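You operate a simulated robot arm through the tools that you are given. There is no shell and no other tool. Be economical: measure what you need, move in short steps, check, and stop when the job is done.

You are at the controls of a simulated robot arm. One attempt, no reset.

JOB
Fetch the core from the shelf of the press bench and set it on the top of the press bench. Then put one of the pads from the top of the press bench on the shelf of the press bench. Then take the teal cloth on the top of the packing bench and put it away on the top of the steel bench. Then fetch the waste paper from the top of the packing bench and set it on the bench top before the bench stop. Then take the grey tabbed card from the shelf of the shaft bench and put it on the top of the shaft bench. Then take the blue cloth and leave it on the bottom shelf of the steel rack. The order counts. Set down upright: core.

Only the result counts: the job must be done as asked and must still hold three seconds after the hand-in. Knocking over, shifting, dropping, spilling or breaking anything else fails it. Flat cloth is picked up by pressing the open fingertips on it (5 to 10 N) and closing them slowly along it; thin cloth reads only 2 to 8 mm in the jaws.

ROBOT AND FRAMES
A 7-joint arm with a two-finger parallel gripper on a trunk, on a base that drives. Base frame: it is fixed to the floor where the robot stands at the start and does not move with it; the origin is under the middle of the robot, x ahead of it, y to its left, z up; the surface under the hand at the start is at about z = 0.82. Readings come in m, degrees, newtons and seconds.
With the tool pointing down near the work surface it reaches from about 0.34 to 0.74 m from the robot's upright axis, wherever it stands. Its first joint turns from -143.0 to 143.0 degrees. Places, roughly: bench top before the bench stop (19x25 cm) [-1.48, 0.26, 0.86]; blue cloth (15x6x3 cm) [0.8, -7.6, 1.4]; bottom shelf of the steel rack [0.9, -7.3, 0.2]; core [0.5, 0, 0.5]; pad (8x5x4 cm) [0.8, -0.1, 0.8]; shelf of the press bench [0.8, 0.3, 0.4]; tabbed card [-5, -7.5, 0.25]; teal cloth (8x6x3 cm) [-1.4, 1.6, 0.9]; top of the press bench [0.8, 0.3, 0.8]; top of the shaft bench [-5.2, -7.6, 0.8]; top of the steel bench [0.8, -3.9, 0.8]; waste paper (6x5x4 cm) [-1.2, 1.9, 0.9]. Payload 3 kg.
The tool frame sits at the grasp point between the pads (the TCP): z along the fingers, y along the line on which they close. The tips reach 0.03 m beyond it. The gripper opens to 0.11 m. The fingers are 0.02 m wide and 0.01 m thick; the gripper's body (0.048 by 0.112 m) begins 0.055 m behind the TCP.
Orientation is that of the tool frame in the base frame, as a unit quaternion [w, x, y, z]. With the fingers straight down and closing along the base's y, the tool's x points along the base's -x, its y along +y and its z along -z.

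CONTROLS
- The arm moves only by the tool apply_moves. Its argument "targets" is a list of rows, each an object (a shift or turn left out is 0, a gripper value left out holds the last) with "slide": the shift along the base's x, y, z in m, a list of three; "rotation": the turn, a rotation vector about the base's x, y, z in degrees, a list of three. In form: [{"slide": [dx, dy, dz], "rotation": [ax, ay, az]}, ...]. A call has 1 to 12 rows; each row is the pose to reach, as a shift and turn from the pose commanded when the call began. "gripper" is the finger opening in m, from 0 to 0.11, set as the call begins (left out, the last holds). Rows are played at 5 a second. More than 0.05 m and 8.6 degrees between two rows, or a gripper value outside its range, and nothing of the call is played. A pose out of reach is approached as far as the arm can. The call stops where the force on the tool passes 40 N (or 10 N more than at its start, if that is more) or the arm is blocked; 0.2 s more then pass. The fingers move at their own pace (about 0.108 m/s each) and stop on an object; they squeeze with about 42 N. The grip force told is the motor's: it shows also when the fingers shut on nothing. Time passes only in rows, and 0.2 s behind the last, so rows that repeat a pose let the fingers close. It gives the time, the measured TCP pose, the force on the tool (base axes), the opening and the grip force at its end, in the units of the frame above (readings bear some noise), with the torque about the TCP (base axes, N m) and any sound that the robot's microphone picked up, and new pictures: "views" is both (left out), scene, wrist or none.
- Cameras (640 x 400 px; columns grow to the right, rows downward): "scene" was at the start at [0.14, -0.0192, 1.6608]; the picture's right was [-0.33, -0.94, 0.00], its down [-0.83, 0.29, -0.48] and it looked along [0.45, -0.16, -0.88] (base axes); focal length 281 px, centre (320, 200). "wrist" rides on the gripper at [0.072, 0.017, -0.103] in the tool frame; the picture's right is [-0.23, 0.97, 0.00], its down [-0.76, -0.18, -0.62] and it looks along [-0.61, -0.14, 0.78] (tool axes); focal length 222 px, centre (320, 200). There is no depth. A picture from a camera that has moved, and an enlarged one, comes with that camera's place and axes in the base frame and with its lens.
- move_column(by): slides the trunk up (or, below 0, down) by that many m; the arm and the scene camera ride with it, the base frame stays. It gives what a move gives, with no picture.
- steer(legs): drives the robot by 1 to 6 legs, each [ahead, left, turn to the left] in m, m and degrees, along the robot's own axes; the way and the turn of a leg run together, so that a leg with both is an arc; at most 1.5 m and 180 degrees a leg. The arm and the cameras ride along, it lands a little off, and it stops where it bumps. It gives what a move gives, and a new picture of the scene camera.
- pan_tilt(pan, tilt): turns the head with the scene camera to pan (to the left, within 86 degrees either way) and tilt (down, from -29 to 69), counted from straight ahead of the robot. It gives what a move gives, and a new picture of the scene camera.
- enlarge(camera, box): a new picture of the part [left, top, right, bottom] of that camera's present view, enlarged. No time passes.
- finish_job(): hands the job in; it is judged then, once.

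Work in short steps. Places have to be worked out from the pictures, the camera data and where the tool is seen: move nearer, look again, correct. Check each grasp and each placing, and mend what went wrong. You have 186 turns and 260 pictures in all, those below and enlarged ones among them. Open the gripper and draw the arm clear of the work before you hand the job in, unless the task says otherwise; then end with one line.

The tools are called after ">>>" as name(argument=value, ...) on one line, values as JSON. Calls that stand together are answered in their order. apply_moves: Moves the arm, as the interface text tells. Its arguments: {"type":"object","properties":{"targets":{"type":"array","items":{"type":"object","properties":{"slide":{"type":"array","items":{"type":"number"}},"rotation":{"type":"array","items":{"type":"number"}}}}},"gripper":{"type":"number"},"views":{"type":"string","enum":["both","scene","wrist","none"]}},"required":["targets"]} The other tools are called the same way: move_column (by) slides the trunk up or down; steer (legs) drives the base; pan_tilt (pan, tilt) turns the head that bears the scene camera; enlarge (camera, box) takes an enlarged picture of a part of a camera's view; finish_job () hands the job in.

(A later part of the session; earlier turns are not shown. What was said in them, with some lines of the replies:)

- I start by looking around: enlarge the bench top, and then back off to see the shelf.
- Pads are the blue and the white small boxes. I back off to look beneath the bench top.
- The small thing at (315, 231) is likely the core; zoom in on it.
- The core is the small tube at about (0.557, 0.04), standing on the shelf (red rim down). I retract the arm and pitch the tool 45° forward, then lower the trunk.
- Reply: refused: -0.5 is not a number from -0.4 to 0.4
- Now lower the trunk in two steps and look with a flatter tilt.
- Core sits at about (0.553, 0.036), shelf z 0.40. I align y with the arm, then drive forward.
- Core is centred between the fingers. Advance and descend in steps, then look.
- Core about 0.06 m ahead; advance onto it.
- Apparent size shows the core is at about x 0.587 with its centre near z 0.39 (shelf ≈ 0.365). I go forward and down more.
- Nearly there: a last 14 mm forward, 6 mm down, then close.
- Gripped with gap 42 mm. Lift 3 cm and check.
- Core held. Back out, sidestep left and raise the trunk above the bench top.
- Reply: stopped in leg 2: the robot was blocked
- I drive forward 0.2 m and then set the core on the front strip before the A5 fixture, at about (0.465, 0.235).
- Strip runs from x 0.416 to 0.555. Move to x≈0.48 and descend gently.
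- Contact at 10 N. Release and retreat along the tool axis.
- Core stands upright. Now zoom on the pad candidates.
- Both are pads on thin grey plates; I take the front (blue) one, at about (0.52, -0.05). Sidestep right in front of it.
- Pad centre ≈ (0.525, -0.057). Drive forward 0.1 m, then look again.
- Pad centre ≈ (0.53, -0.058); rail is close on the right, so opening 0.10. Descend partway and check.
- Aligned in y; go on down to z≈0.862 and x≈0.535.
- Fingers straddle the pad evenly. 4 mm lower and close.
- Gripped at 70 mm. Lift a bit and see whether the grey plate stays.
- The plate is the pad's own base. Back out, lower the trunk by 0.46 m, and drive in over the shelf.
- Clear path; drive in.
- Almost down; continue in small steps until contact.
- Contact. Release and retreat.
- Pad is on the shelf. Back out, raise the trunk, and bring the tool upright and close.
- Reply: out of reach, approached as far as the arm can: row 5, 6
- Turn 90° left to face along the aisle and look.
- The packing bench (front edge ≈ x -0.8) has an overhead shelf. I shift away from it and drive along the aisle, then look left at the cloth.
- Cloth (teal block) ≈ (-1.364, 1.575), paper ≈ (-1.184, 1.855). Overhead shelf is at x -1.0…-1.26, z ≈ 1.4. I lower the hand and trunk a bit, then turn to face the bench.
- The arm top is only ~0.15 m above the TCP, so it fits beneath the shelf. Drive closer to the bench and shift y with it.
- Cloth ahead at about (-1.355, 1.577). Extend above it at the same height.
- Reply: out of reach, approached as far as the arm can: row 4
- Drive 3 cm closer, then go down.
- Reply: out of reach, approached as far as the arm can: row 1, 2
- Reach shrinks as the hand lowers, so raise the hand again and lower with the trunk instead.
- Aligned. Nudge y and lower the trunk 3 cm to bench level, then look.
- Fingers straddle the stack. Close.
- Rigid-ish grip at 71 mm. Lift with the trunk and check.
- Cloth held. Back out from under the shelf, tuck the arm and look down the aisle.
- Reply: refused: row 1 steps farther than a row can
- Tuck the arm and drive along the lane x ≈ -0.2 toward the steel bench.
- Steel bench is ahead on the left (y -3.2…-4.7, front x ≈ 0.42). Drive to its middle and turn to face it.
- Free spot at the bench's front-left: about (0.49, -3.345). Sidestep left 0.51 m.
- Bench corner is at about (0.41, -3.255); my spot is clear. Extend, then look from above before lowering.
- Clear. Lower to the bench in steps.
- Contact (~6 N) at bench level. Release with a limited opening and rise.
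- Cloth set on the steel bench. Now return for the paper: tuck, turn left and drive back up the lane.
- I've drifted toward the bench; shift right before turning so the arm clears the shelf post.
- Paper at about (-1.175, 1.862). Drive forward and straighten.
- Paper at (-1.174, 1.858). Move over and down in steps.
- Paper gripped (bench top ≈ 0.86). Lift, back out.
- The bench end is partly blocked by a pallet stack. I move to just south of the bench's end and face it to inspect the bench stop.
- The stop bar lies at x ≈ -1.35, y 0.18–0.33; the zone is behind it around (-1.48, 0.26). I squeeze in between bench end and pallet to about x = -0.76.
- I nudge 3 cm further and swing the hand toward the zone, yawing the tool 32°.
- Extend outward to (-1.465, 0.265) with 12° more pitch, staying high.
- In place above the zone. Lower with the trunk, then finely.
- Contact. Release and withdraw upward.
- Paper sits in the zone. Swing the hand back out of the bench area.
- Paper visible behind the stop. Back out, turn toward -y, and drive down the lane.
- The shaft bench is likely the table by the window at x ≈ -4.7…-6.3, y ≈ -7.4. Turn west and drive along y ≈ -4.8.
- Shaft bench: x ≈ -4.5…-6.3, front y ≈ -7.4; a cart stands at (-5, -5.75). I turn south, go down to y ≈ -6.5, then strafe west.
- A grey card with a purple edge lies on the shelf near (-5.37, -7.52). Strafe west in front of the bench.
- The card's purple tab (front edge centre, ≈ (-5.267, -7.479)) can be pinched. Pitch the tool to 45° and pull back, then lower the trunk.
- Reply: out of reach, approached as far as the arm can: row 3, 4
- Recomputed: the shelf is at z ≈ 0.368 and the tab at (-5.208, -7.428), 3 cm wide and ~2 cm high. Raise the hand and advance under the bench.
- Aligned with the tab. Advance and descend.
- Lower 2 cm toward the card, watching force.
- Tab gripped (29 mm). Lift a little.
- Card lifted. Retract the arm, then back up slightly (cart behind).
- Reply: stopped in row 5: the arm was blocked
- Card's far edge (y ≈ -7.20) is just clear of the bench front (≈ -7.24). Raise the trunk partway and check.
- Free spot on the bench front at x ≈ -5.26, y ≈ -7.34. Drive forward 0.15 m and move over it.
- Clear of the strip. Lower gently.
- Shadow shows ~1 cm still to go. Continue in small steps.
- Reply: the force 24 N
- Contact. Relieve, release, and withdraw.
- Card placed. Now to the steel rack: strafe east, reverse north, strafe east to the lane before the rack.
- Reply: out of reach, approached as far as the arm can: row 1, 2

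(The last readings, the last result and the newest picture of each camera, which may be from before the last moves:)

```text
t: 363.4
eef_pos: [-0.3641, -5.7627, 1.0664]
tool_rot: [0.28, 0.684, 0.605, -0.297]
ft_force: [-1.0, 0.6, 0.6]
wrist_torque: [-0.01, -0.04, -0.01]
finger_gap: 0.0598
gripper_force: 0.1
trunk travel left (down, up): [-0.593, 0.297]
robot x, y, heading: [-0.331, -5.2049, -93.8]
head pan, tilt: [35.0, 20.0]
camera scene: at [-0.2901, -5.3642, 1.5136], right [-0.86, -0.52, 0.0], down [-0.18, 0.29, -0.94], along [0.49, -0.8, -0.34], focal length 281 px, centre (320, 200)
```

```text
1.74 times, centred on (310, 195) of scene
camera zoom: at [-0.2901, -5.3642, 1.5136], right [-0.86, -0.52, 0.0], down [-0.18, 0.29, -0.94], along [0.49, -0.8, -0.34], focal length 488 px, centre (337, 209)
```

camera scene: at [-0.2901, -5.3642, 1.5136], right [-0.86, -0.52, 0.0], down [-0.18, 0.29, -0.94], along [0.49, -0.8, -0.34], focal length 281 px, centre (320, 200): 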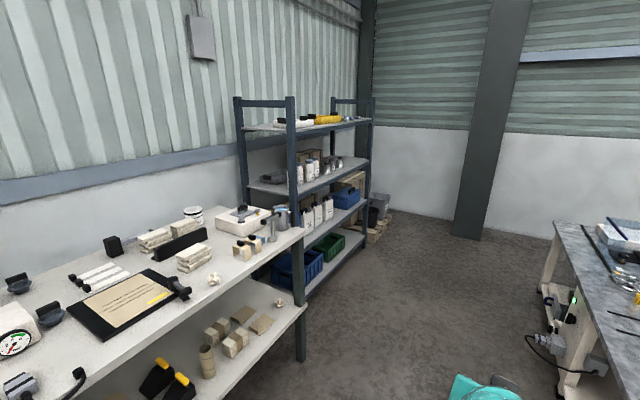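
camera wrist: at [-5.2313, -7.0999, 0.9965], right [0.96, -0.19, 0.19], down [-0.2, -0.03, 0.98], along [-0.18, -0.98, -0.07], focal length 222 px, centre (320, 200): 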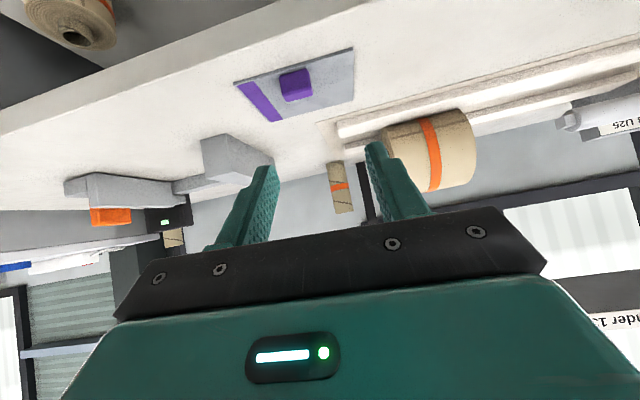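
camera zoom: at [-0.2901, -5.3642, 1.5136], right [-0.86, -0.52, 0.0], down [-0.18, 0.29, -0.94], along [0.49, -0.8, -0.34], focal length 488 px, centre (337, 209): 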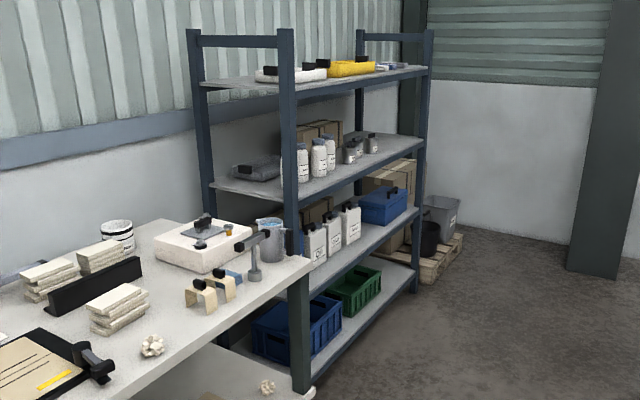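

Rack front is x ≈ 0.68, y -6.65…-7.9, top shelf z ≈ 1.35 with the cloth near its far end. Raise the trunk and drive down the lane, then face the rack.

>>> move_column(by=0.28)

>>> steer(legs=[[0, 0.13, 3.8], [1.2, 0, 0], [1.0, 0, 0]])

>>> steer(legs=[[0, 0, 90]])

>>> pan_tilt(pan=0, tilt=25)

```text
t: 366.2
eef_pos: [-0.3629, -5.7631, 1.3478]
tool_rot: [0.281, 0.683, 0.605, -0.297]
ft_force: [0.1, 0.8, 0.0]
wrist_torque: [0.03, 0.04, -0.01]
finger_gap: 0.0599
gripper_force: 0.0
trunk travel left (down, up): [-0.873, 0.017]
robot x, y, heading: [-0.3307, -5.2066, -93.6]
head pan, tilt: [35.0, 20.0]
```

```text
t: 377.9
eef_pos: [-0.2621, -7.9545, 1.3471]
tool_rot: [0.285, 0.675, 0.615, -0.293]
ft_force: [-0.6, -0.5, 0.3]
wrist_torque: [0.02, 0.0, 0.02]
finger_gap: 0.0598
gripper_force: 0.0
trunk travel left (down, up): [-0.873, 0.017]
robot x, y, heading: [-0.2493, -7.3926, -92.2]
head pan, tilt: [35.0, 20.0]
camera scene: at [-0.2017, -7.5531, 1.7936], right [-0.84, -0.54, 0.0], down [-0.19, 0.29, -0.94], along [0.51, -0.79, -0.34], focal length 281 px, centre (320, 200)
```

scene: 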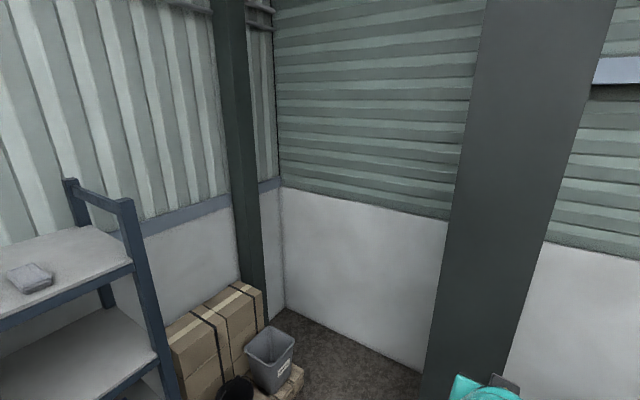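

```text
t: 382.1
eef_pos: [0.3085, -7.4113, 1.3475]
tool_rot: [0.409, 0.041, 0.912, -0.005]
ft_force: [1.3, 0.4, 0.2]
wrist_torque: [-0.04, 0.03, 0.01]
finger_gap: 0.0599
gripper_force: 0.1
trunk travel left (down, up): [-0.873, 0.017]
robot x, y, heading: [-0.2482, -7.3983, -2.2]
head pan, tilt: [35.0, 20.0]
camera scene: at [-0.0911, -7.3466, 1.7937], right [0.54, -0.84, 0.0], down [-0.29, -0.19, -0.94], along [0.79, 0.51, -0.34], focal length 281 px, centre (320, 200)
```

scene: 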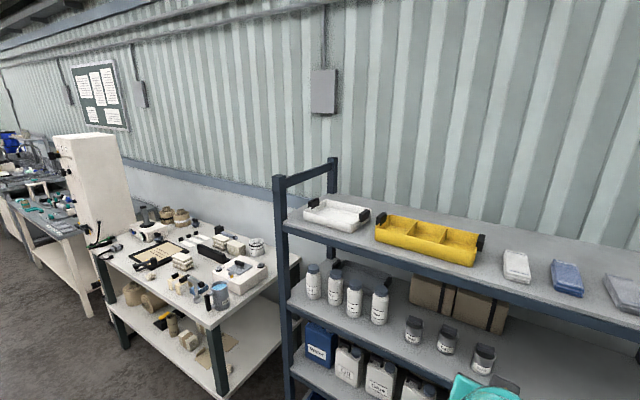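

```text
t: 383.1
eef_pos: [0.3076, -7.4131, 1.3468]
tool_rot: [0.409, 0.042, 0.911, -0.005]
ft_force: [0.6, 0.3, -0.2]
wrist_torque: [-0.01, 0.02, -0.01]
finger_gap: 0.0599
gripper_force: 0.1
trunk travel left (down, up): [-0.873, 0.017]
robot x, y, heading: [-0.2467, -7.3962, -2.3]
head pan, tilt: [0.0, 25.0]
camera scene: at [-0.0772, -7.4006, 1.7856], right [-0.04, -1.0, 0.0], down [-0.42, 0.01, -0.91], along [0.91, -0.03, -0.42], focal length 281 px, centre (320, 200)
```

scene: 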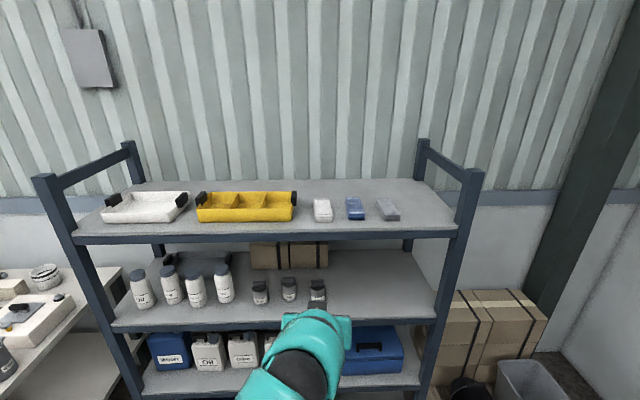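

>>> enlarge(camera="scene", box=[290, 170, 490, 260])

>>> pan_tilt(pan=0, tilt=45)

```text
3.20 times, centred on (390, 215) of scene
camera zoom: at [-0.0772, -7.4006, 1.7856], right [-0.04, -1.0, 0.0], down [-0.42, 0.01, -0.91], along [0.91, -0.03, -0.42], focal length 899 px, centre (96, 152)
```

zoom: 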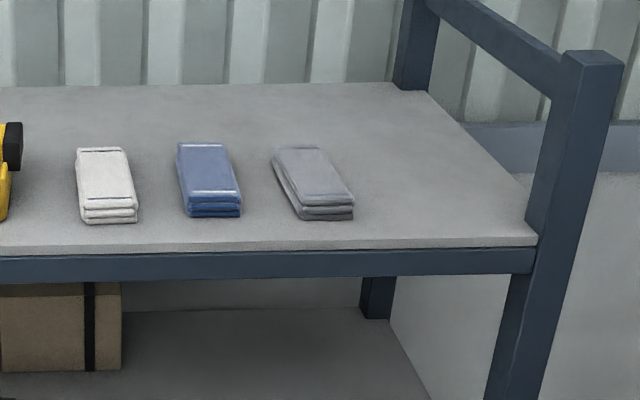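

```text
t: 384.0
eef_pos: [0.3095, -7.4127, 1.3464]
tool_rot: [0.409, 0.042, 0.912, -0.005]
ft_force: [0.4, 0.7, -0.7]
wrist_torque: [0.02, 0.01, 0.03]
finger_gap: 0.0599
gripper_force: 0.0
trunk travel left (down, up): [-0.873, 0.017]
robot x, y, heading: [-0.2466, -7.396, -2.0]
head pan, tilt: [0.0, 45.0]
camera scene: at [-0.088, -7.4003, 1.7551], right [-0.04, -1.0, 0.0], down [-0.71, 0.03, -0.71], along [0.71, -0.03, -0.71], focal length 281 px, centre (320, 200)
```

scene: 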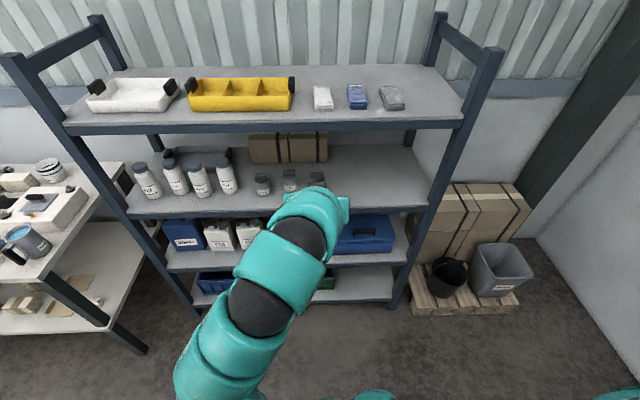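

Blue cloth: x 0.705–0.84, y ≈ -7.544, on shelf z ≈ 1.35. Raise the hand and align in y.

>>> move_column(by=0.017)

>>> apply_moves(targets=[{"slide": [0.03, 0, 0.02]}, {"slide": [0.06, 0, 0.04], "rotation": [0, -2, 0]}, {"slide": [0.08, 0, 0.06], "rotation": [0, -4, 0]}, {"slide": [0.1, 0, 0.08], "rotation": [0, -6, 0]}], gripper=0.085, views="none")

>>> steer(legs=[[0, -0.14, 2.2]])

```text
t: 384.6
eef_pos: [0.3086, -7.413, 1.3638]
tool_rot: [0.408, 0.041, 0.912, -0.005]
ft_force: [-0.2, -0.1, 0.3]
wrist_torque: [0.0, 0.01, 0.01]
finger_gap: 0.0602
gripper_force: 0.1
trunk travel left (down, up): [-0.89, 0.0]
robot x, y, heading: [-0.2444, -7.3983, -2.0]
head pan, tilt: [0.0, 45.0]
```

```text
t: 385.6
eef_pos: [0.4087, -7.4124, 1.4454]
tool_rot: [0.456, 0.042, 0.889, -0.003]
ft_force: [0.4, 0.5, 0.9]
wrist_torque: [-0.01, 0.0, 0.0]
finger_gap: 0.085
gripper_force: 0.0
trunk travel left (down, up): [-0.89, 0.0]
robot x, y, heading: [-0.2497, -7.3962, -1.8]
head pan, tilt: [0.0, 45.0]
```

```text
t: 387.0
eef_pos: [0.406, -7.5333, 1.4437]
tool_rot: [0.456, 0.024, 0.89, 0.007]
ft_force: [-0.7, -0.4, 0.7]
wrist_torque: [0.05, -0.01, 0.01]
finger_gap: 0.0851
gripper_force: 0.0
trunk travel left (down, up): [-0.89, 0.0]
robot x, y, heading: [-0.2503, -7.5455, 0.2]
head pan, tilt: [0.0, 45.0]
camera scene: at [-0.0902, -7.543, 1.772], right [0.0, -1.0, 0.0], down [-0.71, 0.0, -0.71], along [0.71, 0.0, -0.71], focal length 281 px, centre (320, 200)
```

scene: 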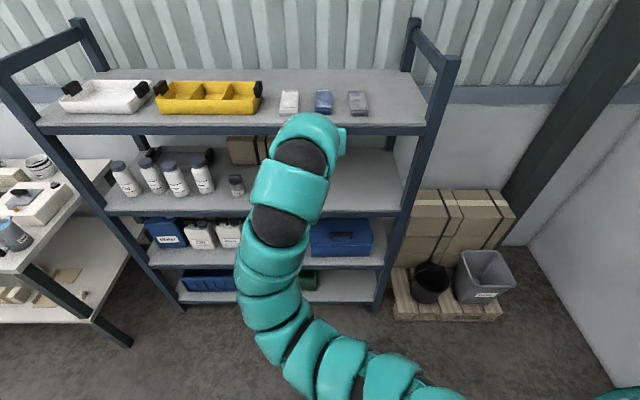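

>>> enlarge(camera="scene", box=[270, 75, 390, 150])

>>> apply_moves(targets=[{"slide": [0, 0, 0], "rotation": [0, 0, 3.2]}], views="wrist")

```text
5.33 times, centred on (330, 112) of scene
camera zoom: at [-0.0902, -7.543, 1.772], right [0.0, -1.0, 0.0], down [-0.71, 0.0, -0.71], along [0.71, 0.0, -0.71], focal length 1498 px, centre (267, 667)
```

zoom: 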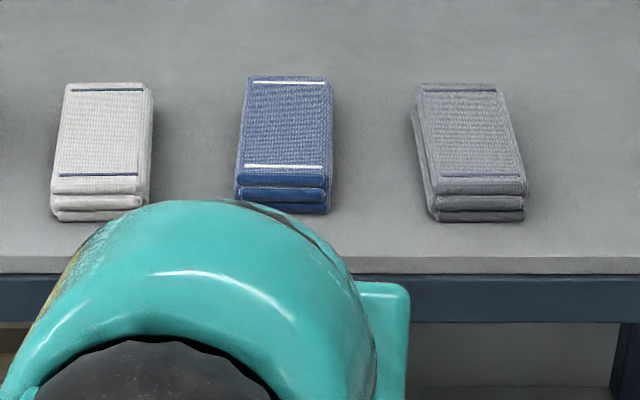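

```text
t: 387.4
eef_pos: [0.407, -7.5324, 1.4442]
tool_rot: [0.456, -0.001, 0.89, 0.019]
ft_force: [0.4, -0.1, 0.2]
wrist_torque: [0.02, 0.0, 0.04]
finger_gap: 0.0852
gripper_force: 0.0
trunk travel left (down, up): [-0.89, 0.0]
robot x, y, heading: [-0.2508, -7.5455, 0.4]
head pan, tilt: [0.0, 45.0]
camera wrist: at [0.28, -7.5185, 1.4467], right [0.11, 0.97, 0.22], down [-0.06, -0.21, 0.98], along [0.99, -0.12, 0.03], focal length 222 px, centre (320, 200)
```

wrist: 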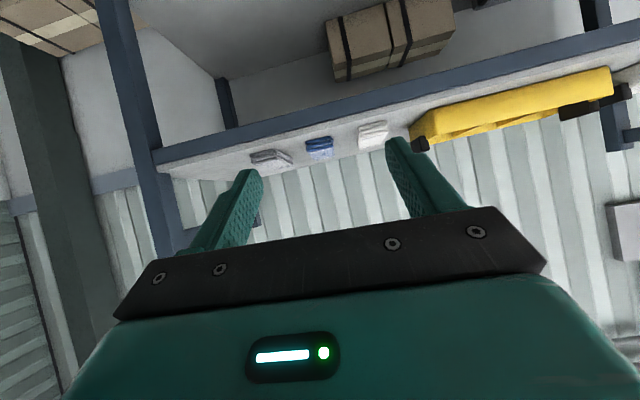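

Cloth x 0.70–0.815, y ≈ -7.553, front-face centre z ≈ 1.363. Drive forward 0.25 m above it.

>>> steer(legs=[[0.25, -0.018, 0]])

>>> apply_moves(targets=[{"slide": [0, 0, 0]}], views="wrist")

```text
t: 389.2
eef_pos: [0.6594, -7.5569, 1.4423]
tool_rot: [0.455, 0.004, 0.89, 0.016]
ft_force: [0.6, -0.4, 0.3]
wrist_torque: [-0.01, 0.02, 0.0]
finger_gap: 0.0849
gripper_force: 0.0
trunk travel left (down, up): [-0.89, 0.0]
robot x, y, heading: [0.0004, -7.5628, -0.3]
head pan, tilt: [0.0, 45.0]
camera scene: at [0.1628, -7.5611, 1.7719], right [0.0, -1.0, 0.0], down [-0.71, 0.0, -0.71], along [0.71, 0.0, -0.71], focal length 281 px, centre (320, 200)
```

scene: 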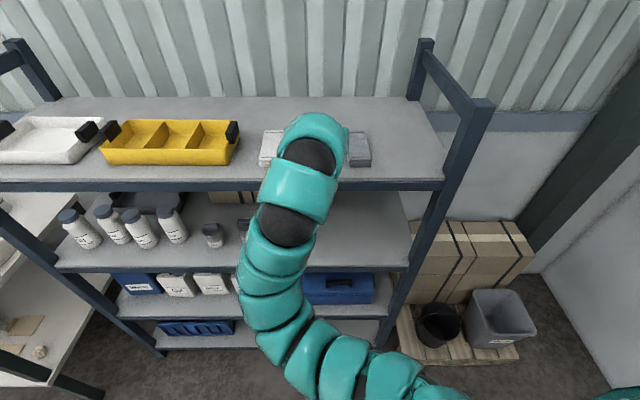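

```text
t: 389.6
eef_pos: [0.6585, -7.5569, 1.4443]
tool_rot: [0.456, 0.003, 0.89, 0.018]
ft_force: [-0.4, -0.2, 0.3]
wrist_torque: [0.02, 0.01, 0.01]
finger_gap: 0.0849
gripper_force: 0.0
trunk travel left (down, up): [-0.89, 0.0]
robot x, y, heading: [0.0003, -7.5623, -0.5]
head pan, tilt: [0.0, 45.0]
camera wrist: at [0.5318, -7.5411, 1.4468], right [0.12, 0.97, 0.22], down [-0.06, -0.21, 0.98], along [0.99, -0.13, 0.03], focal length 222 px, centre (320, 200)
```

wrist: 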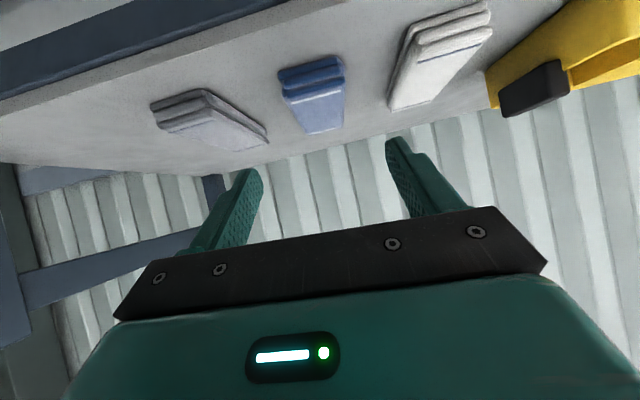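

Extend over the cloth, then descend with fingers on both sides.

>>> apply_moves(targets=[{"slide": [0.04, 0.004, 0]}, {"slide": [0.08, 0.006, -0.005]}, {"slide": [0.085, 0.006, -0.03]}, {"slide": [0.087, 0.006, -0.05]}], views="wrist")

```text
t: 390.6
eef_pos: [0.7463, -7.5506, 1.3941]
tool_rot: [0.455, 0.004, 0.891, 0.017]
ft_force: [-0.2, 0.0, 0.2]
wrist_torque: [-0.04, -0.01, -0.02]
finger_gap: 0.0851
gripper_force: 0.0
trunk travel left (down, up): [-0.89, 0.0]
robot x, y, heading: [0.0013, -7.5642, 0.2]
head pan, tilt: [0.0, 45.0]
camera wrist: at [0.62, -7.5347, 1.3976], right [0.12, 0.97, 0.22], down [-0.06, -0.21, 0.98], along [0.99, -0.13, 0.03], focal length 222 px, centre (320, 200)
```

wrist: 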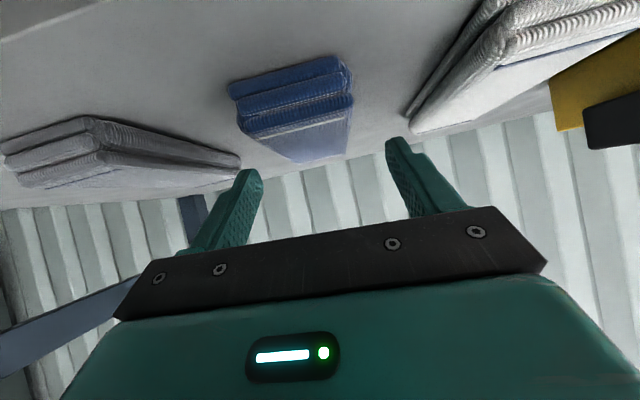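

>>> apply_moves(targets=[{"slide": [0.01, 0, -0.01]}, {"slide": [0.02, 0, -0.018]}, {"slide": [0.02, 0, -0.023]}], views="wrist")

```text
t: 391.4
eef_pos: [0.7662, -7.5502, 1.372]
tool_rot: [0.455, 0.002, 0.89, 0.018]
ft_force: [0.0, -0.5, 0.1]
wrist_torque: [0.0, 0.01, 0.01]
finger_gap: 0.085
gripper_force: 0.0
trunk travel left (down, up): [-0.89, 0.0]
robot x, y, heading: [0.0038, -7.5628, -0.1]
head pan, tilt: [0.0, 45.0]
camera wrist: at [0.6396, -7.5345, 1.3744], right [0.12, 0.97, 0.22], down [-0.06, -0.21, 0.98], along [0.99, -0.13, 0.03], focal length 222 px, centre (320, 200)
```

wrist: 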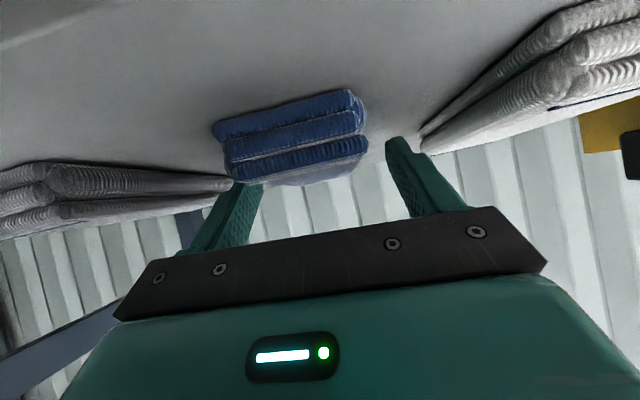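

Centred. Close the fingers.

>>> apply_moves(targets=[{"slide": [0, 0, -0.002]}, {"slide": [0, 0, -0.002]}, {"slide": [0, 0, -0.002]}, {"slide": [0, 0, -0.002]}], gripper=0, views="wrist")

>>> apply_moves(targets=[{"slide": [0, 0, 0.025]}, {"slide": [0, 0, 0.06]}], views="wrist")

```text
t: 392.4
eef_pos: [0.7653, -7.5502, 1.3711]
tool_rot: [0.457, 0.002, 0.889, 0.018]
ft_force: [4.6, 2.1, 11.9]
wrist_torque: [-0.07, -0.16, -0.22]
finger_gap: 0.0579
gripper_force: 41.9
trunk travel left (down, up): [-0.89, 0.0]
robot x, y, heading: [0.0015, -7.5627, -0.1]
head pan, tilt: [0.0, 45.0]
camera wrist: at [0.6392, -7.535, 1.373], right [0.12, 0.97, 0.22], down [-0.06, -0.21, 0.98], along [0.99, -0.13, 0.03], focal length 222 px, centre (320, 200)
```

wrist: 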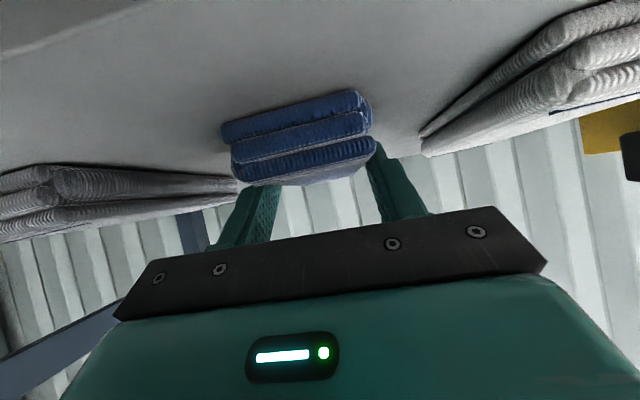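

```text
t: 393.0
eef_pos: [0.7655, -7.5507, 1.4271]
tool_rot: [0.455, 0.003, 0.891, 0.017]
ft_force: [0.4, 1.0, -0.5]
wrist_torque: [-0.02, 0.0, 0.0]
finger_gap: 0.0579
gripper_force: 42.1
trunk travel left (down, up): [-0.89, 0.0]
robot x, y, heading: [0.0003, -7.5659, 0.0]
head pan, tilt: [0.0, 45.0]
camera wrist: at [0.6386, -7.5357, 1.4312], right [0.12, 0.97, 0.22], down [-0.06, -0.21, 0.98], along [0.99, -0.13, 0.03], focal length 222 px, centre (320, 200)
```

wrist: 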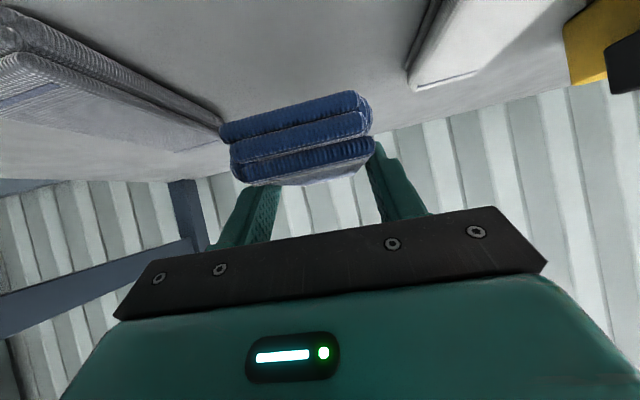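

Cloth held. Back out, then lower the trunk and look at the bottom shelf.

>>> steer(legs=[[-0.32, 0, 0]])

>>> move_column(by=-0.4)

>>> move_column(by=-0.35)

>>> pan_tilt(pan=0, tilt=35)

```text
t: 395.1
eef_pos: [0.4522, -7.5489, 1.4295]
tool_rot: [0.455, 0.003, 0.89, 0.017]
ft_force: [0.4, 0.1, -1.3]
wrist_torque: [0.01, 0.04, -0.03]
finger_gap: 0.0571
gripper_force: 41.9
trunk travel left (down, up): [-0.89, 0.0]
robot x, y, heading: [-0.3131, -7.5613, -0.2]
head pan, tilt: [0.0, 45.0]
camera scene: at [-0.1515, -7.56, 1.7721], right [0.0, -1.0, 0.0], down [-0.71, 0.0, -0.71], along [0.71, 0.0, -0.71], focal length 281 px, centre (320, 200)
```

scene: 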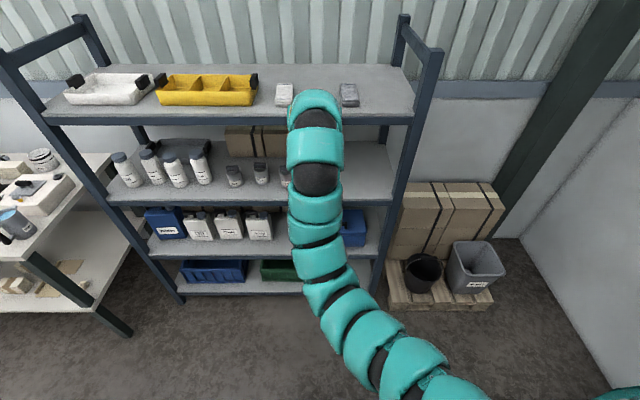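

```text
t: 398.9
eef_pos: [0.4533, -7.5477, 1.0285]
tool_rot: [0.456, 0.002, 0.89, 0.018]
ft_force: [-0.5, 0.6, -0.3]
wrist_torque: [-0.01, 0.01, 0.02]
finger_gap: 0.0571
gripper_force: 42.1
trunk travel left (down, up): [-0.49, 0.4]
robot x, y, heading: [-0.3096, -7.5586, 0.1]
head pan, tilt: [0.0, 45.0]
```

```text
t: 402.4
eef_pos: [0.4538, -7.5484, 0.6787]
tool_rot: [0.456, 0.002, 0.89, 0.017]
ft_force: [-0.1, 0.3, 0.2]
wrist_torque: [0.02, 0.07, 0.0]
finger_gap: 0.0571
gripper_force: 42.1
trunk travel left (down, up): [-0.14, 0.75]
robot x, y, heading: [-0.3095, -7.5618, 0.0]
head pan, tilt: [0.0, 45.0]
```

```text
t: 403.1
eef_pos: [0.4527, -7.5486, 0.6786]
tool_rot: [0.455, 0.002, 0.89, 0.018]
ft_force: [-0.1, 0.5, -1.0]
wrist_torque: [-0.02, -0.03, 0.0]
finger_gap: 0.0568
gripper_force: 41.3
trunk travel left (down, up): [-0.14, 0.75]
robot x, y, heading: [-0.3118, -7.5638, -0.3]
head pan, tilt: [0.0, 35.0]
camera scene: at [-0.1439, -7.5599, 1.0368], right [0.0, -1.0, 0.0], down [-0.57, 0.0, -0.82], along [0.82, 0.0, -0.57], focal length 281 px, centre (320, 200)
```

scene: 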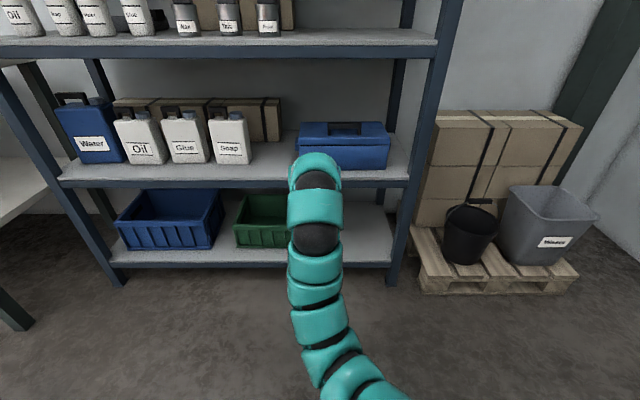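

Bottom shelf (z ≈ 0.18) is free right of the green bin, y ≈ -7.5…-7.88. Lower further and shift to y ≈ -7.68.

>>> move_column(by=-0.13)

>>> apply_moves(targets=[{"slide": [-0.01, -0.02, -0.035]}, {"slide": [-0.02, -0.04, -0.07]}, {"slide": [-0.03, -0.06, -0.105]}, {"slide": [-0.04, -0.08, -0.14]}, {"slide": [-0.04, -0.1, -0.175]}, {"slide": [-0.04, -0.12, -0.21]}, {"slide": [-0.04, -0.13, -0.245]}])

```text
t: 404.6
eef_pos: [0.4533, -7.5482, 0.5489]
tool_rot: [0.455, 0.002, 0.89, 0.017]
ft_force: [-0.5, 0.6, -1.2]
wrist_torque: [-0.02, -0.02, -0.01]
finger_gap: 0.0571
gripper_force: 41.7
trunk travel left (down, up): [-0.01, 0.88]
robot x, y, heading: [-0.3096, -7.5615, 0.1]
head pan, tilt: [0.0, 35.0]
```

```text
t: 406.4
eef_pos: [0.4369, -7.6825, 0.3773]
tool_rot: [0.504, 0.009, 0.863, 0.021]
ft_force: [0.6, 0.2, -0.9]
wrist_torque: [-0.07, -0.06, -0.07]
finger_gap: 0.0571
gripper_force: 41.7
trunk travel left (down, up): [-0.01, 0.88]
robot x, y, heading: [-0.3117, -7.5593, -0.3]
head pan, tilt: [0.0, 35.0]
stopped in row 7: the arm was blocked; the commanded pose is now the measured one
camera scene: at [-0.1399, -7.56, 0.9092], right [0.0, -1.0, 0.0], down [-0.58, 0.0, -0.82], along [0.82, 0.0, -0.58], focal length 281 px, centre (320, 200)
camera wrist: at [0.3109, -7.6659, 0.3669], right [0.11, 0.96, 0.24], down [-0.17, -0.22, 0.96], along [0.98, -0.14, 0.14], focal length 222 px, centre (320, 200)
```

scene: 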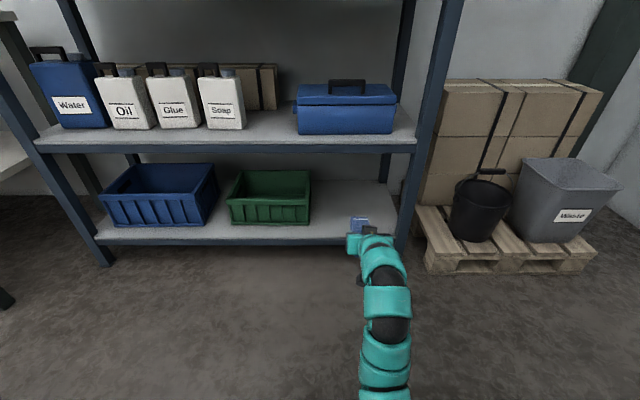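
wrist: 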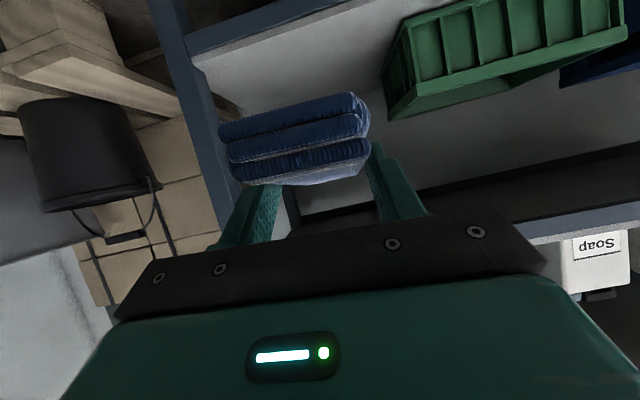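

The arm gets blocked at short reach when low; earlier it went lower at ~0.8 m reach with 45° pitch. Extend and reduce the pitch while descending.

>>> apply_moves(targets=[{"slide": [0.02, 0, 0.0], "rotation": [0, 5, 0]}, {"slide": [0.045, 0, 0.0], "rotation": [0, 10, 0]}, {"slide": [0.065, 0, -0.02], "rotation": [0, 14, 0]}, {"slide": [0.075, 0, -0.05], "rotation": [0, 14, 0]}, {"slide": [0.08, 0, -0.08], "rotation": [0, 14, 0]}])

```text
t: 407.6
eef_pos: [0.5155, -7.6807, 0.2876]
tool_rot: [0.39, 0.01, 0.92, 0.02]
ft_force: [0.4, 0.0, -1.1]
wrist_torque: [-0.01, 0.0, -0.03]
finger_gap: 0.0571
gripper_force: 42.2
trunk travel left (down, up): [-0.01, 0.88]
robot x, y, heading: [-0.313, -7.5588, -0.3]
head pan, tilt: [0.0, 35.0]
camera scene: at [-0.144, -7.5599, 0.9068], right [0.0, -1.0, 0.0], down [-0.57, 0.0, -0.82], along [0.82, 0.0, -0.57], focal length 281 px, centre (320, 200)
camera wrist: at [0.3907, -7.6637, 0.3086], right [0.16, 0.97, 0.21], down [0.08, -0.22, 0.97], along [0.98, -0.14, -0.11], focal length 222 px, centre (320, 200)
```

scene: 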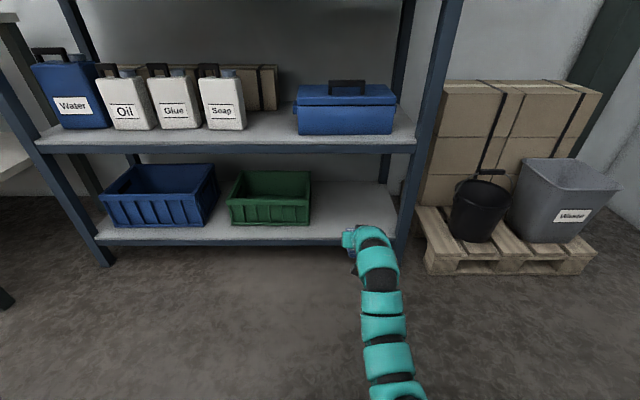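
wrist: 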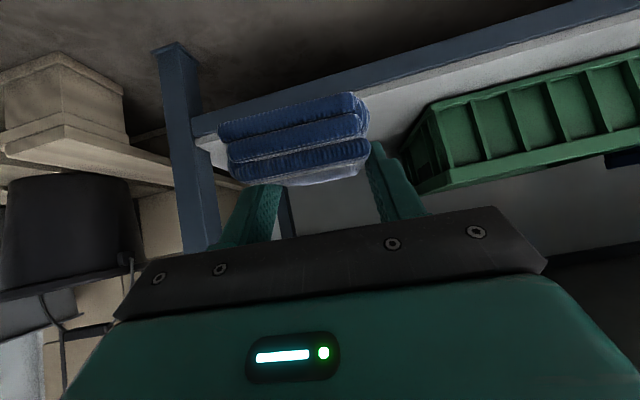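

Good. Drive forward so the cloth enters above the bottom shelf.

>>> steer(legs=[[0.22, 0, 0.2]])

>>> apply_moves(targets=[{"slide": [0, 0, 0], "rotation": [0, -4, 0]}, {"slide": [0, 0, -0.01], "rotation": [0, -8, 0]}], views="wrist")

```text
t: 409.3
eef_pos: [0.7375, -7.6784, 0.2875]
tool_rot: [0.39, 0.008, 0.921, 0.021]
ft_force: [0.4, 0.2, -0.9]
wrist_torque: [-0.02, 0.01, 0.01]
finger_gap: 0.0571
gripper_force: 41.8
trunk travel left (down, up): [-0.01, 0.88]
robot x, y, heading: [-0.09, -7.5614, -0.3]
head pan, tilt: [0.0, 35.0]
camera scene: at [0.0779, -7.5596, 0.9068], right [0.0, -1.0, 0.0], down [-0.57, 0.0, -0.82], along [0.82, 0.0, -0.57], focal length 281 px, centre (320, 200)
```

scene: 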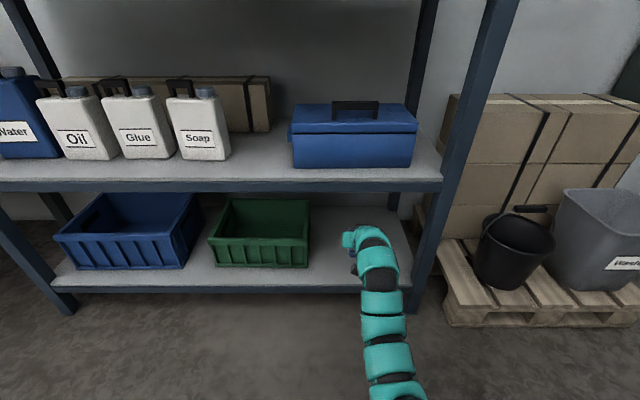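

```text
t: 409.9
eef_pos: [0.7385, -7.6774, 0.2784]
tool_rot: [0.454, 0.006, 0.891, 0.022]
ft_force: [-0.8, 0.9, -0.5]
wrist_torque: [-0.01, 0.0, 0.0]
finger_gap: 0.0573
gripper_force: 42.0
trunk travel left (down, up): [-0.01, 0.88]
robot x, y, heading: [-0.0877, -7.5636, 0.2]
head pan, tilt: [0.0, 35.0]
camera wrist: at [0.6115, -7.6615, 0.2814], right [0.13, 0.97, 0.23], down [-0.06, -0.22, 0.97], along [0.99, -0.14, 0.03], focal length 222 px, centre (320, 200)
```

wrist: 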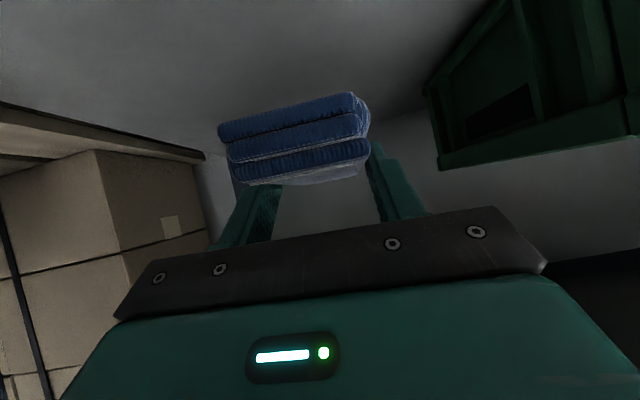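

Now lower inside the shelf until contact.

>>> apply_moves(targets=[{"slide": [0, 0, -0.025]}, {"slide": [0, 0, -0.045]}, {"slide": [0, 0, -0.053]}, {"slide": [0, 0, -0.058]}], views="wrist")

```text
t: 410.9
eef_pos: [0.7384, -7.6776, 0.22]
tool_rot: [0.454, 0.007, 0.891, 0.021]
ft_force: [0.0, -0.4, -1.0]
wrist_torque: [0.0, 0.04, 0.0]
finger_gap: 0.0571
gripper_force: 42.0
trunk travel left (down, up): [-0.01, 0.88]
robot x, y, heading: [-0.0904, -7.5651, 0.2]
head pan, tilt: [0.0, 35.0]
camera wrist: at [0.6122, -7.6622, 0.224], right [0.13, 0.97, 0.23], down [-0.06, -0.22, 0.97], along [0.99, -0.14, 0.03], focal length 222 px, centre (320, 200)
```

wrist: 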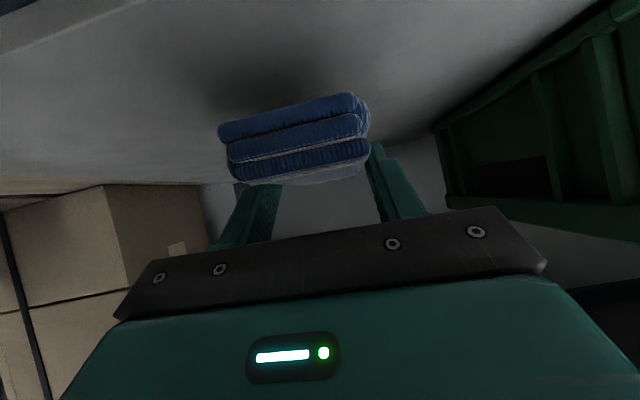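

>>> apply_moves(targets=[{"slide": [0, 0, -0.005]}, {"slide": [0, 0, -0.01]}, {"slide": [0, 0, -0.015]}, {"slide": [0, 0, -0.02]}], views="wrist")

```text
t: 411.9
eef_pos: [0.7382, -7.6771, 0.2002]
tool_rot: [0.454, 0.007, 0.891, 0.021]
ft_force: [0.4, 0.1, -0.7]
wrist_torque: [0.06, 0.01, 0.0]
finger_gap: 0.0567
gripper_force: 41.7
trunk travel left (down, up): [-0.01, 0.88]
robot x, y, heading: [-0.0881, -7.5626, 0.1]
head pan, tilt: [0.0, 35.0]
camera wrist: at [0.6116, -7.6616, 0.2034], right [0.13, 0.97, 0.23], down [-0.05, -0.22, 0.97], along [0.99, -0.14, 0.02], focal length 222 px, centre (320, 200)
```

wrist: 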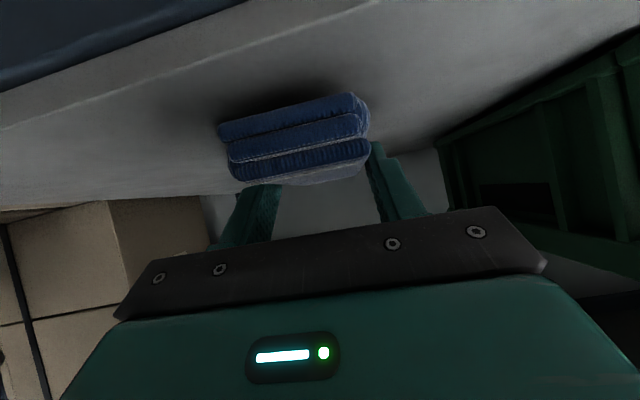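

>>> apply_moves(targets=[{"slide": [0, 0, -0.004]}, {"slide": [0, 0, -0.008]}, {"slide": [0, 0, -0.012]}, {"slide": [0, 0, -0.016]}, {"slide": [0, 0, -0.019]}], views="wrist")

```text
t: 413.1
eef_pos: [0.7396, -7.6778, 0.1901]
tool_rot: [0.461, 0.006, 0.887, 0.021]
ft_force: [-0.9, 1.3, 39.9]
wrist_torque: [-0.99, -0.31, -0.12]
finger_gap: 0.0575
gripper_force: 42.5
trunk travel left (down, up): [-0.01, 0.88]
robot x, y, heading: [-0.0855, -7.5601, 0.1]
head pan, tilt: [0.0, 35.0]
camera wrist: at [0.6131, -7.6614, 0.1912], right [0.12, 0.97, 0.23], down [-0.07, -0.22, 0.97], along [0.99, -0.14, 0.04], focal length 222 px, centre (320, 200)
```

wrist: 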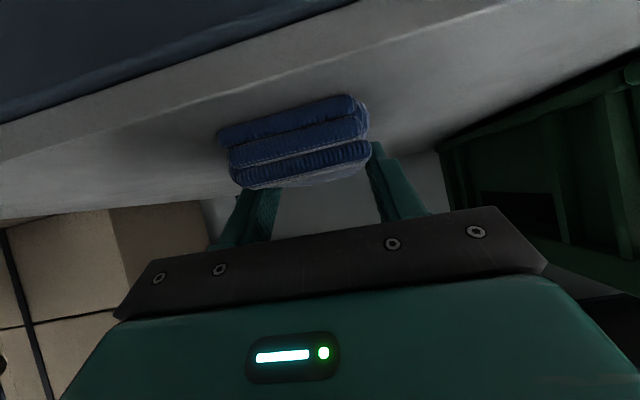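

Contact with the shelf. Relieve a few mm, release, then retreat along the tool axis.

>>> apply_moves(targets=[{"slide": [0, 0, 0.006]}, {"slide": [0, 0, 0.006]}], views="none")

>>> apply_moves(targets=[{"slide": [0, 0, 0]}, {"slide": [0, 0, 0]}, {"slide": [0, 0, 0]}], gripper=0.085, views="wrist")

```text
t: 413.7
eef_pos: [0.7379, -7.6775, 0.1893]
tool_rot: [0.456, 0.008, 0.89, 0.021]
ft_force: [10.8, 2.0, 28.0]
wrist_torque: [-0.65, -1.28, 0.24]
finger_gap: 0.0575
gripper_force: 41.8
trunk travel left (down, up): [-0.01, 0.88]
robot x, y, heading: [-0.0888, -7.5612, 0.1]
head pan, tilt: [0.0, 35.0]
```

```text
t: 414.5
eef_pos: [0.7367, -7.678, 0.1881]
tool_rot: [0.455, 0.006, 0.89, 0.023]
ft_force: [-9.3, 14.3, 18.9]
wrist_torque: [-0.38, -0.15, -0.03]
finger_gap: 0.0772
gripper_force: 0.1
trunk travel left (down, up): [-0.01, 0.88]
robot x, y, heading: [-0.0929, -7.5648, -0.1]
head pan, tilt: [0.0, 35.0]
camera wrist: at [0.6109, -7.6621, 0.191], right [0.13, 0.97, 0.23], down [-0.06, -0.22, 0.97], along [0.99, -0.14, 0.03], focal length 222 px, centre (320, 200)
```

wrist: 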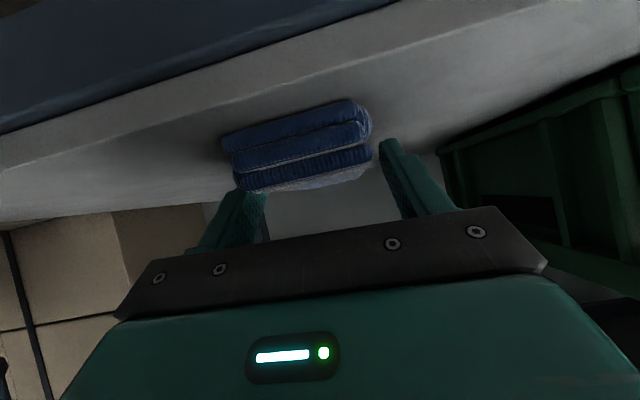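

Tips still press on the shelf; lift gently straight up along the axis.

>>> apply_moves(targets=[{"slide": [0, 0, 0.006]}, {"slide": [-0.003, 0, 0.012]}], views="wrist")

```text
t: 415.1
eef_pos: [0.7339, -7.6788, 0.1979]
tool_rot: [0.453, 0.008, 0.891, 0.02]
ft_force: [-0.9, -1.1, -0.3]
wrist_torque: [-0.01, 0.01, -0.01]
finger_gap: 0.0851
gripper_force: 0.1
trunk travel left (down, up): [-0.01, 0.88]
robot x, y, heading: [-0.0885, -7.5632, -0.0]
head pan, tilt: [0.0, 35.0]
camera wrist: at [0.6081, -7.663, 0.2016], right [0.13, 0.97, 0.23], down [-0.05, -0.22, 0.97], along [0.99, -0.14, 0.02], focal length 222 px, centre (320, 200)
```

wrist: 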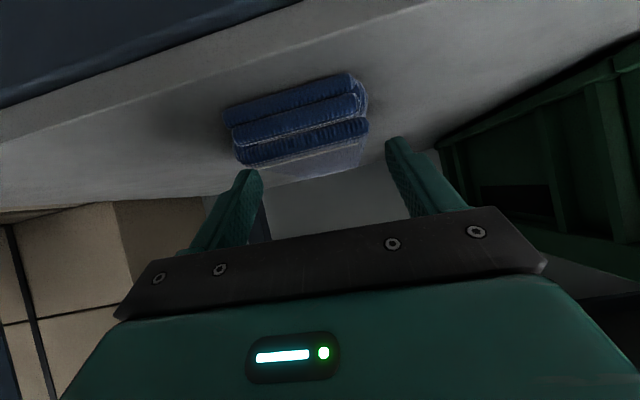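

Cloth rests on the shelf. Retreat up-and-back, then back the robot out.

>>> apply_moves(targets=[{"slide": [-0.01, 0, 0.025]}, {"slide": [-0.02, 0, 0.055]}, {"slide": [-0.03, 0, 0.085]}], views="none")

>>> steer(legs=[[-0.22, 0, 0]])

>>> apply_moves(targets=[{"slide": [0, 0, 0.03]}, {"slide": [0, 0.03, 0.06]}, {"slide": [0, 0.06, 0.09]}])

```text
t: 415.9
eef_pos: [0.706, -7.6769, 0.2827]
tool_rot: [0.454, 0.007, 0.891, 0.021]
ft_force: [0.2, 0.2, -0.3]
wrist_torque: [-0.02, -0.04, 0.01]
finger_gap: 0.085
gripper_force: 0.0
trunk travel left (down, up): [-0.01, 0.88]
robot x, y, heading: [-0.0892, -7.5631, 0.0]
head pan, tilt: [0.0, 35.0]
```

```text
t: 417.6
eef_pos: [0.4814, -7.6798, 0.2839]
tool_rot: [0.453, 0.009, 0.891, 0.021]
ft_force: [-1.1, -0.4, 0.1]
wrist_torque: [0.0, 0.03, 0.02]
finger_gap: 0.085
gripper_force: 0.0
trunk travel left (down, up): [-0.01, 0.88]
robot x, y, heading: [-0.3144, -7.5624, -0.2]
head pan, tilt: [0.0, 35.0]
camera scene: at [-0.1459, -7.5601, 0.9068], right [0.0, -1.0, 0.0], down [-0.57, 0.0, -0.82], along [0.82, 0.0, -0.57], focal length 281 px, centre (320, 200)
```

scene: 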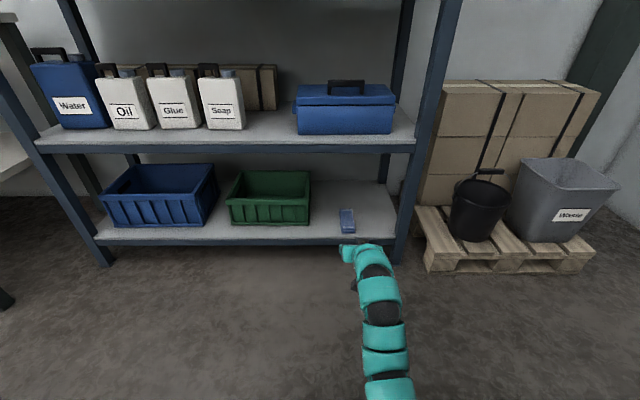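

```text
t: 418.4
eef_pos: [0.4819, -7.6208, 0.3741]
tool_rot: [0.454, 0.01, 0.891, 0.02]
ft_force: [0.0, 0.5, 0.2]
wrist_torque: [0.01, -0.01, 0.04]
finger_gap: 0.0851
gripper_force: 0.0
trunk travel left (down, up): [-0.01, 0.88]
robot x, y, heading: [-0.3106, -7.5627, -0.2]
head pan, tilt: [0.0, 35.0]
camera scene: at [-0.1458, -7.5602, 0.9068], right [0.0, -1.0, 0.0], down [-0.57, 0.0, -0.82], along [0.82, 0.0, -0.57], focal length 281 px, centre (320, 200)
camera wrist: at [0.3558, -7.6047, 0.3769], right [0.13, 0.96, 0.23], down [-0.06, -0.22, 0.97], along [0.99, -0.14, 0.02], focal length 222 px, centre (320, 200)
```

scene: 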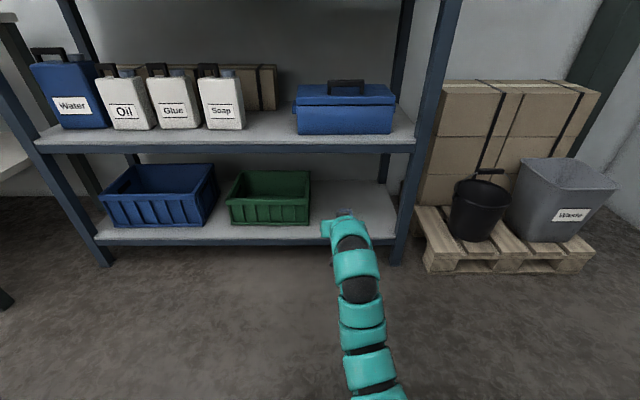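
wrist: 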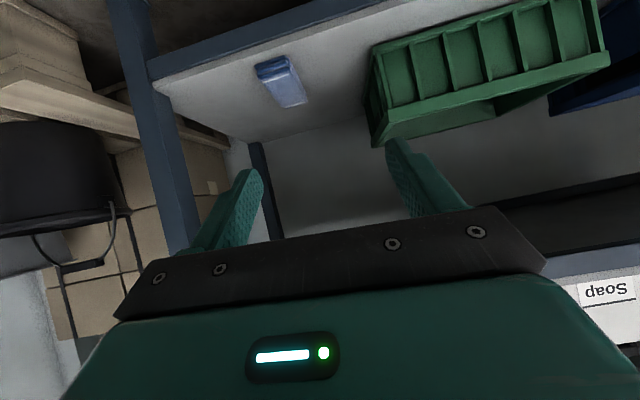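

The blue cloth lies on the bottom shelf and the arm is clear with the gripper open. All six steps are done in order, so I hand in.

>>> finish_job()

```text
The job is handed in.
```

All six moves were done in the order you gave, and the job is handed in. I checked each placing by camera, and the core stands upright on the press bench.
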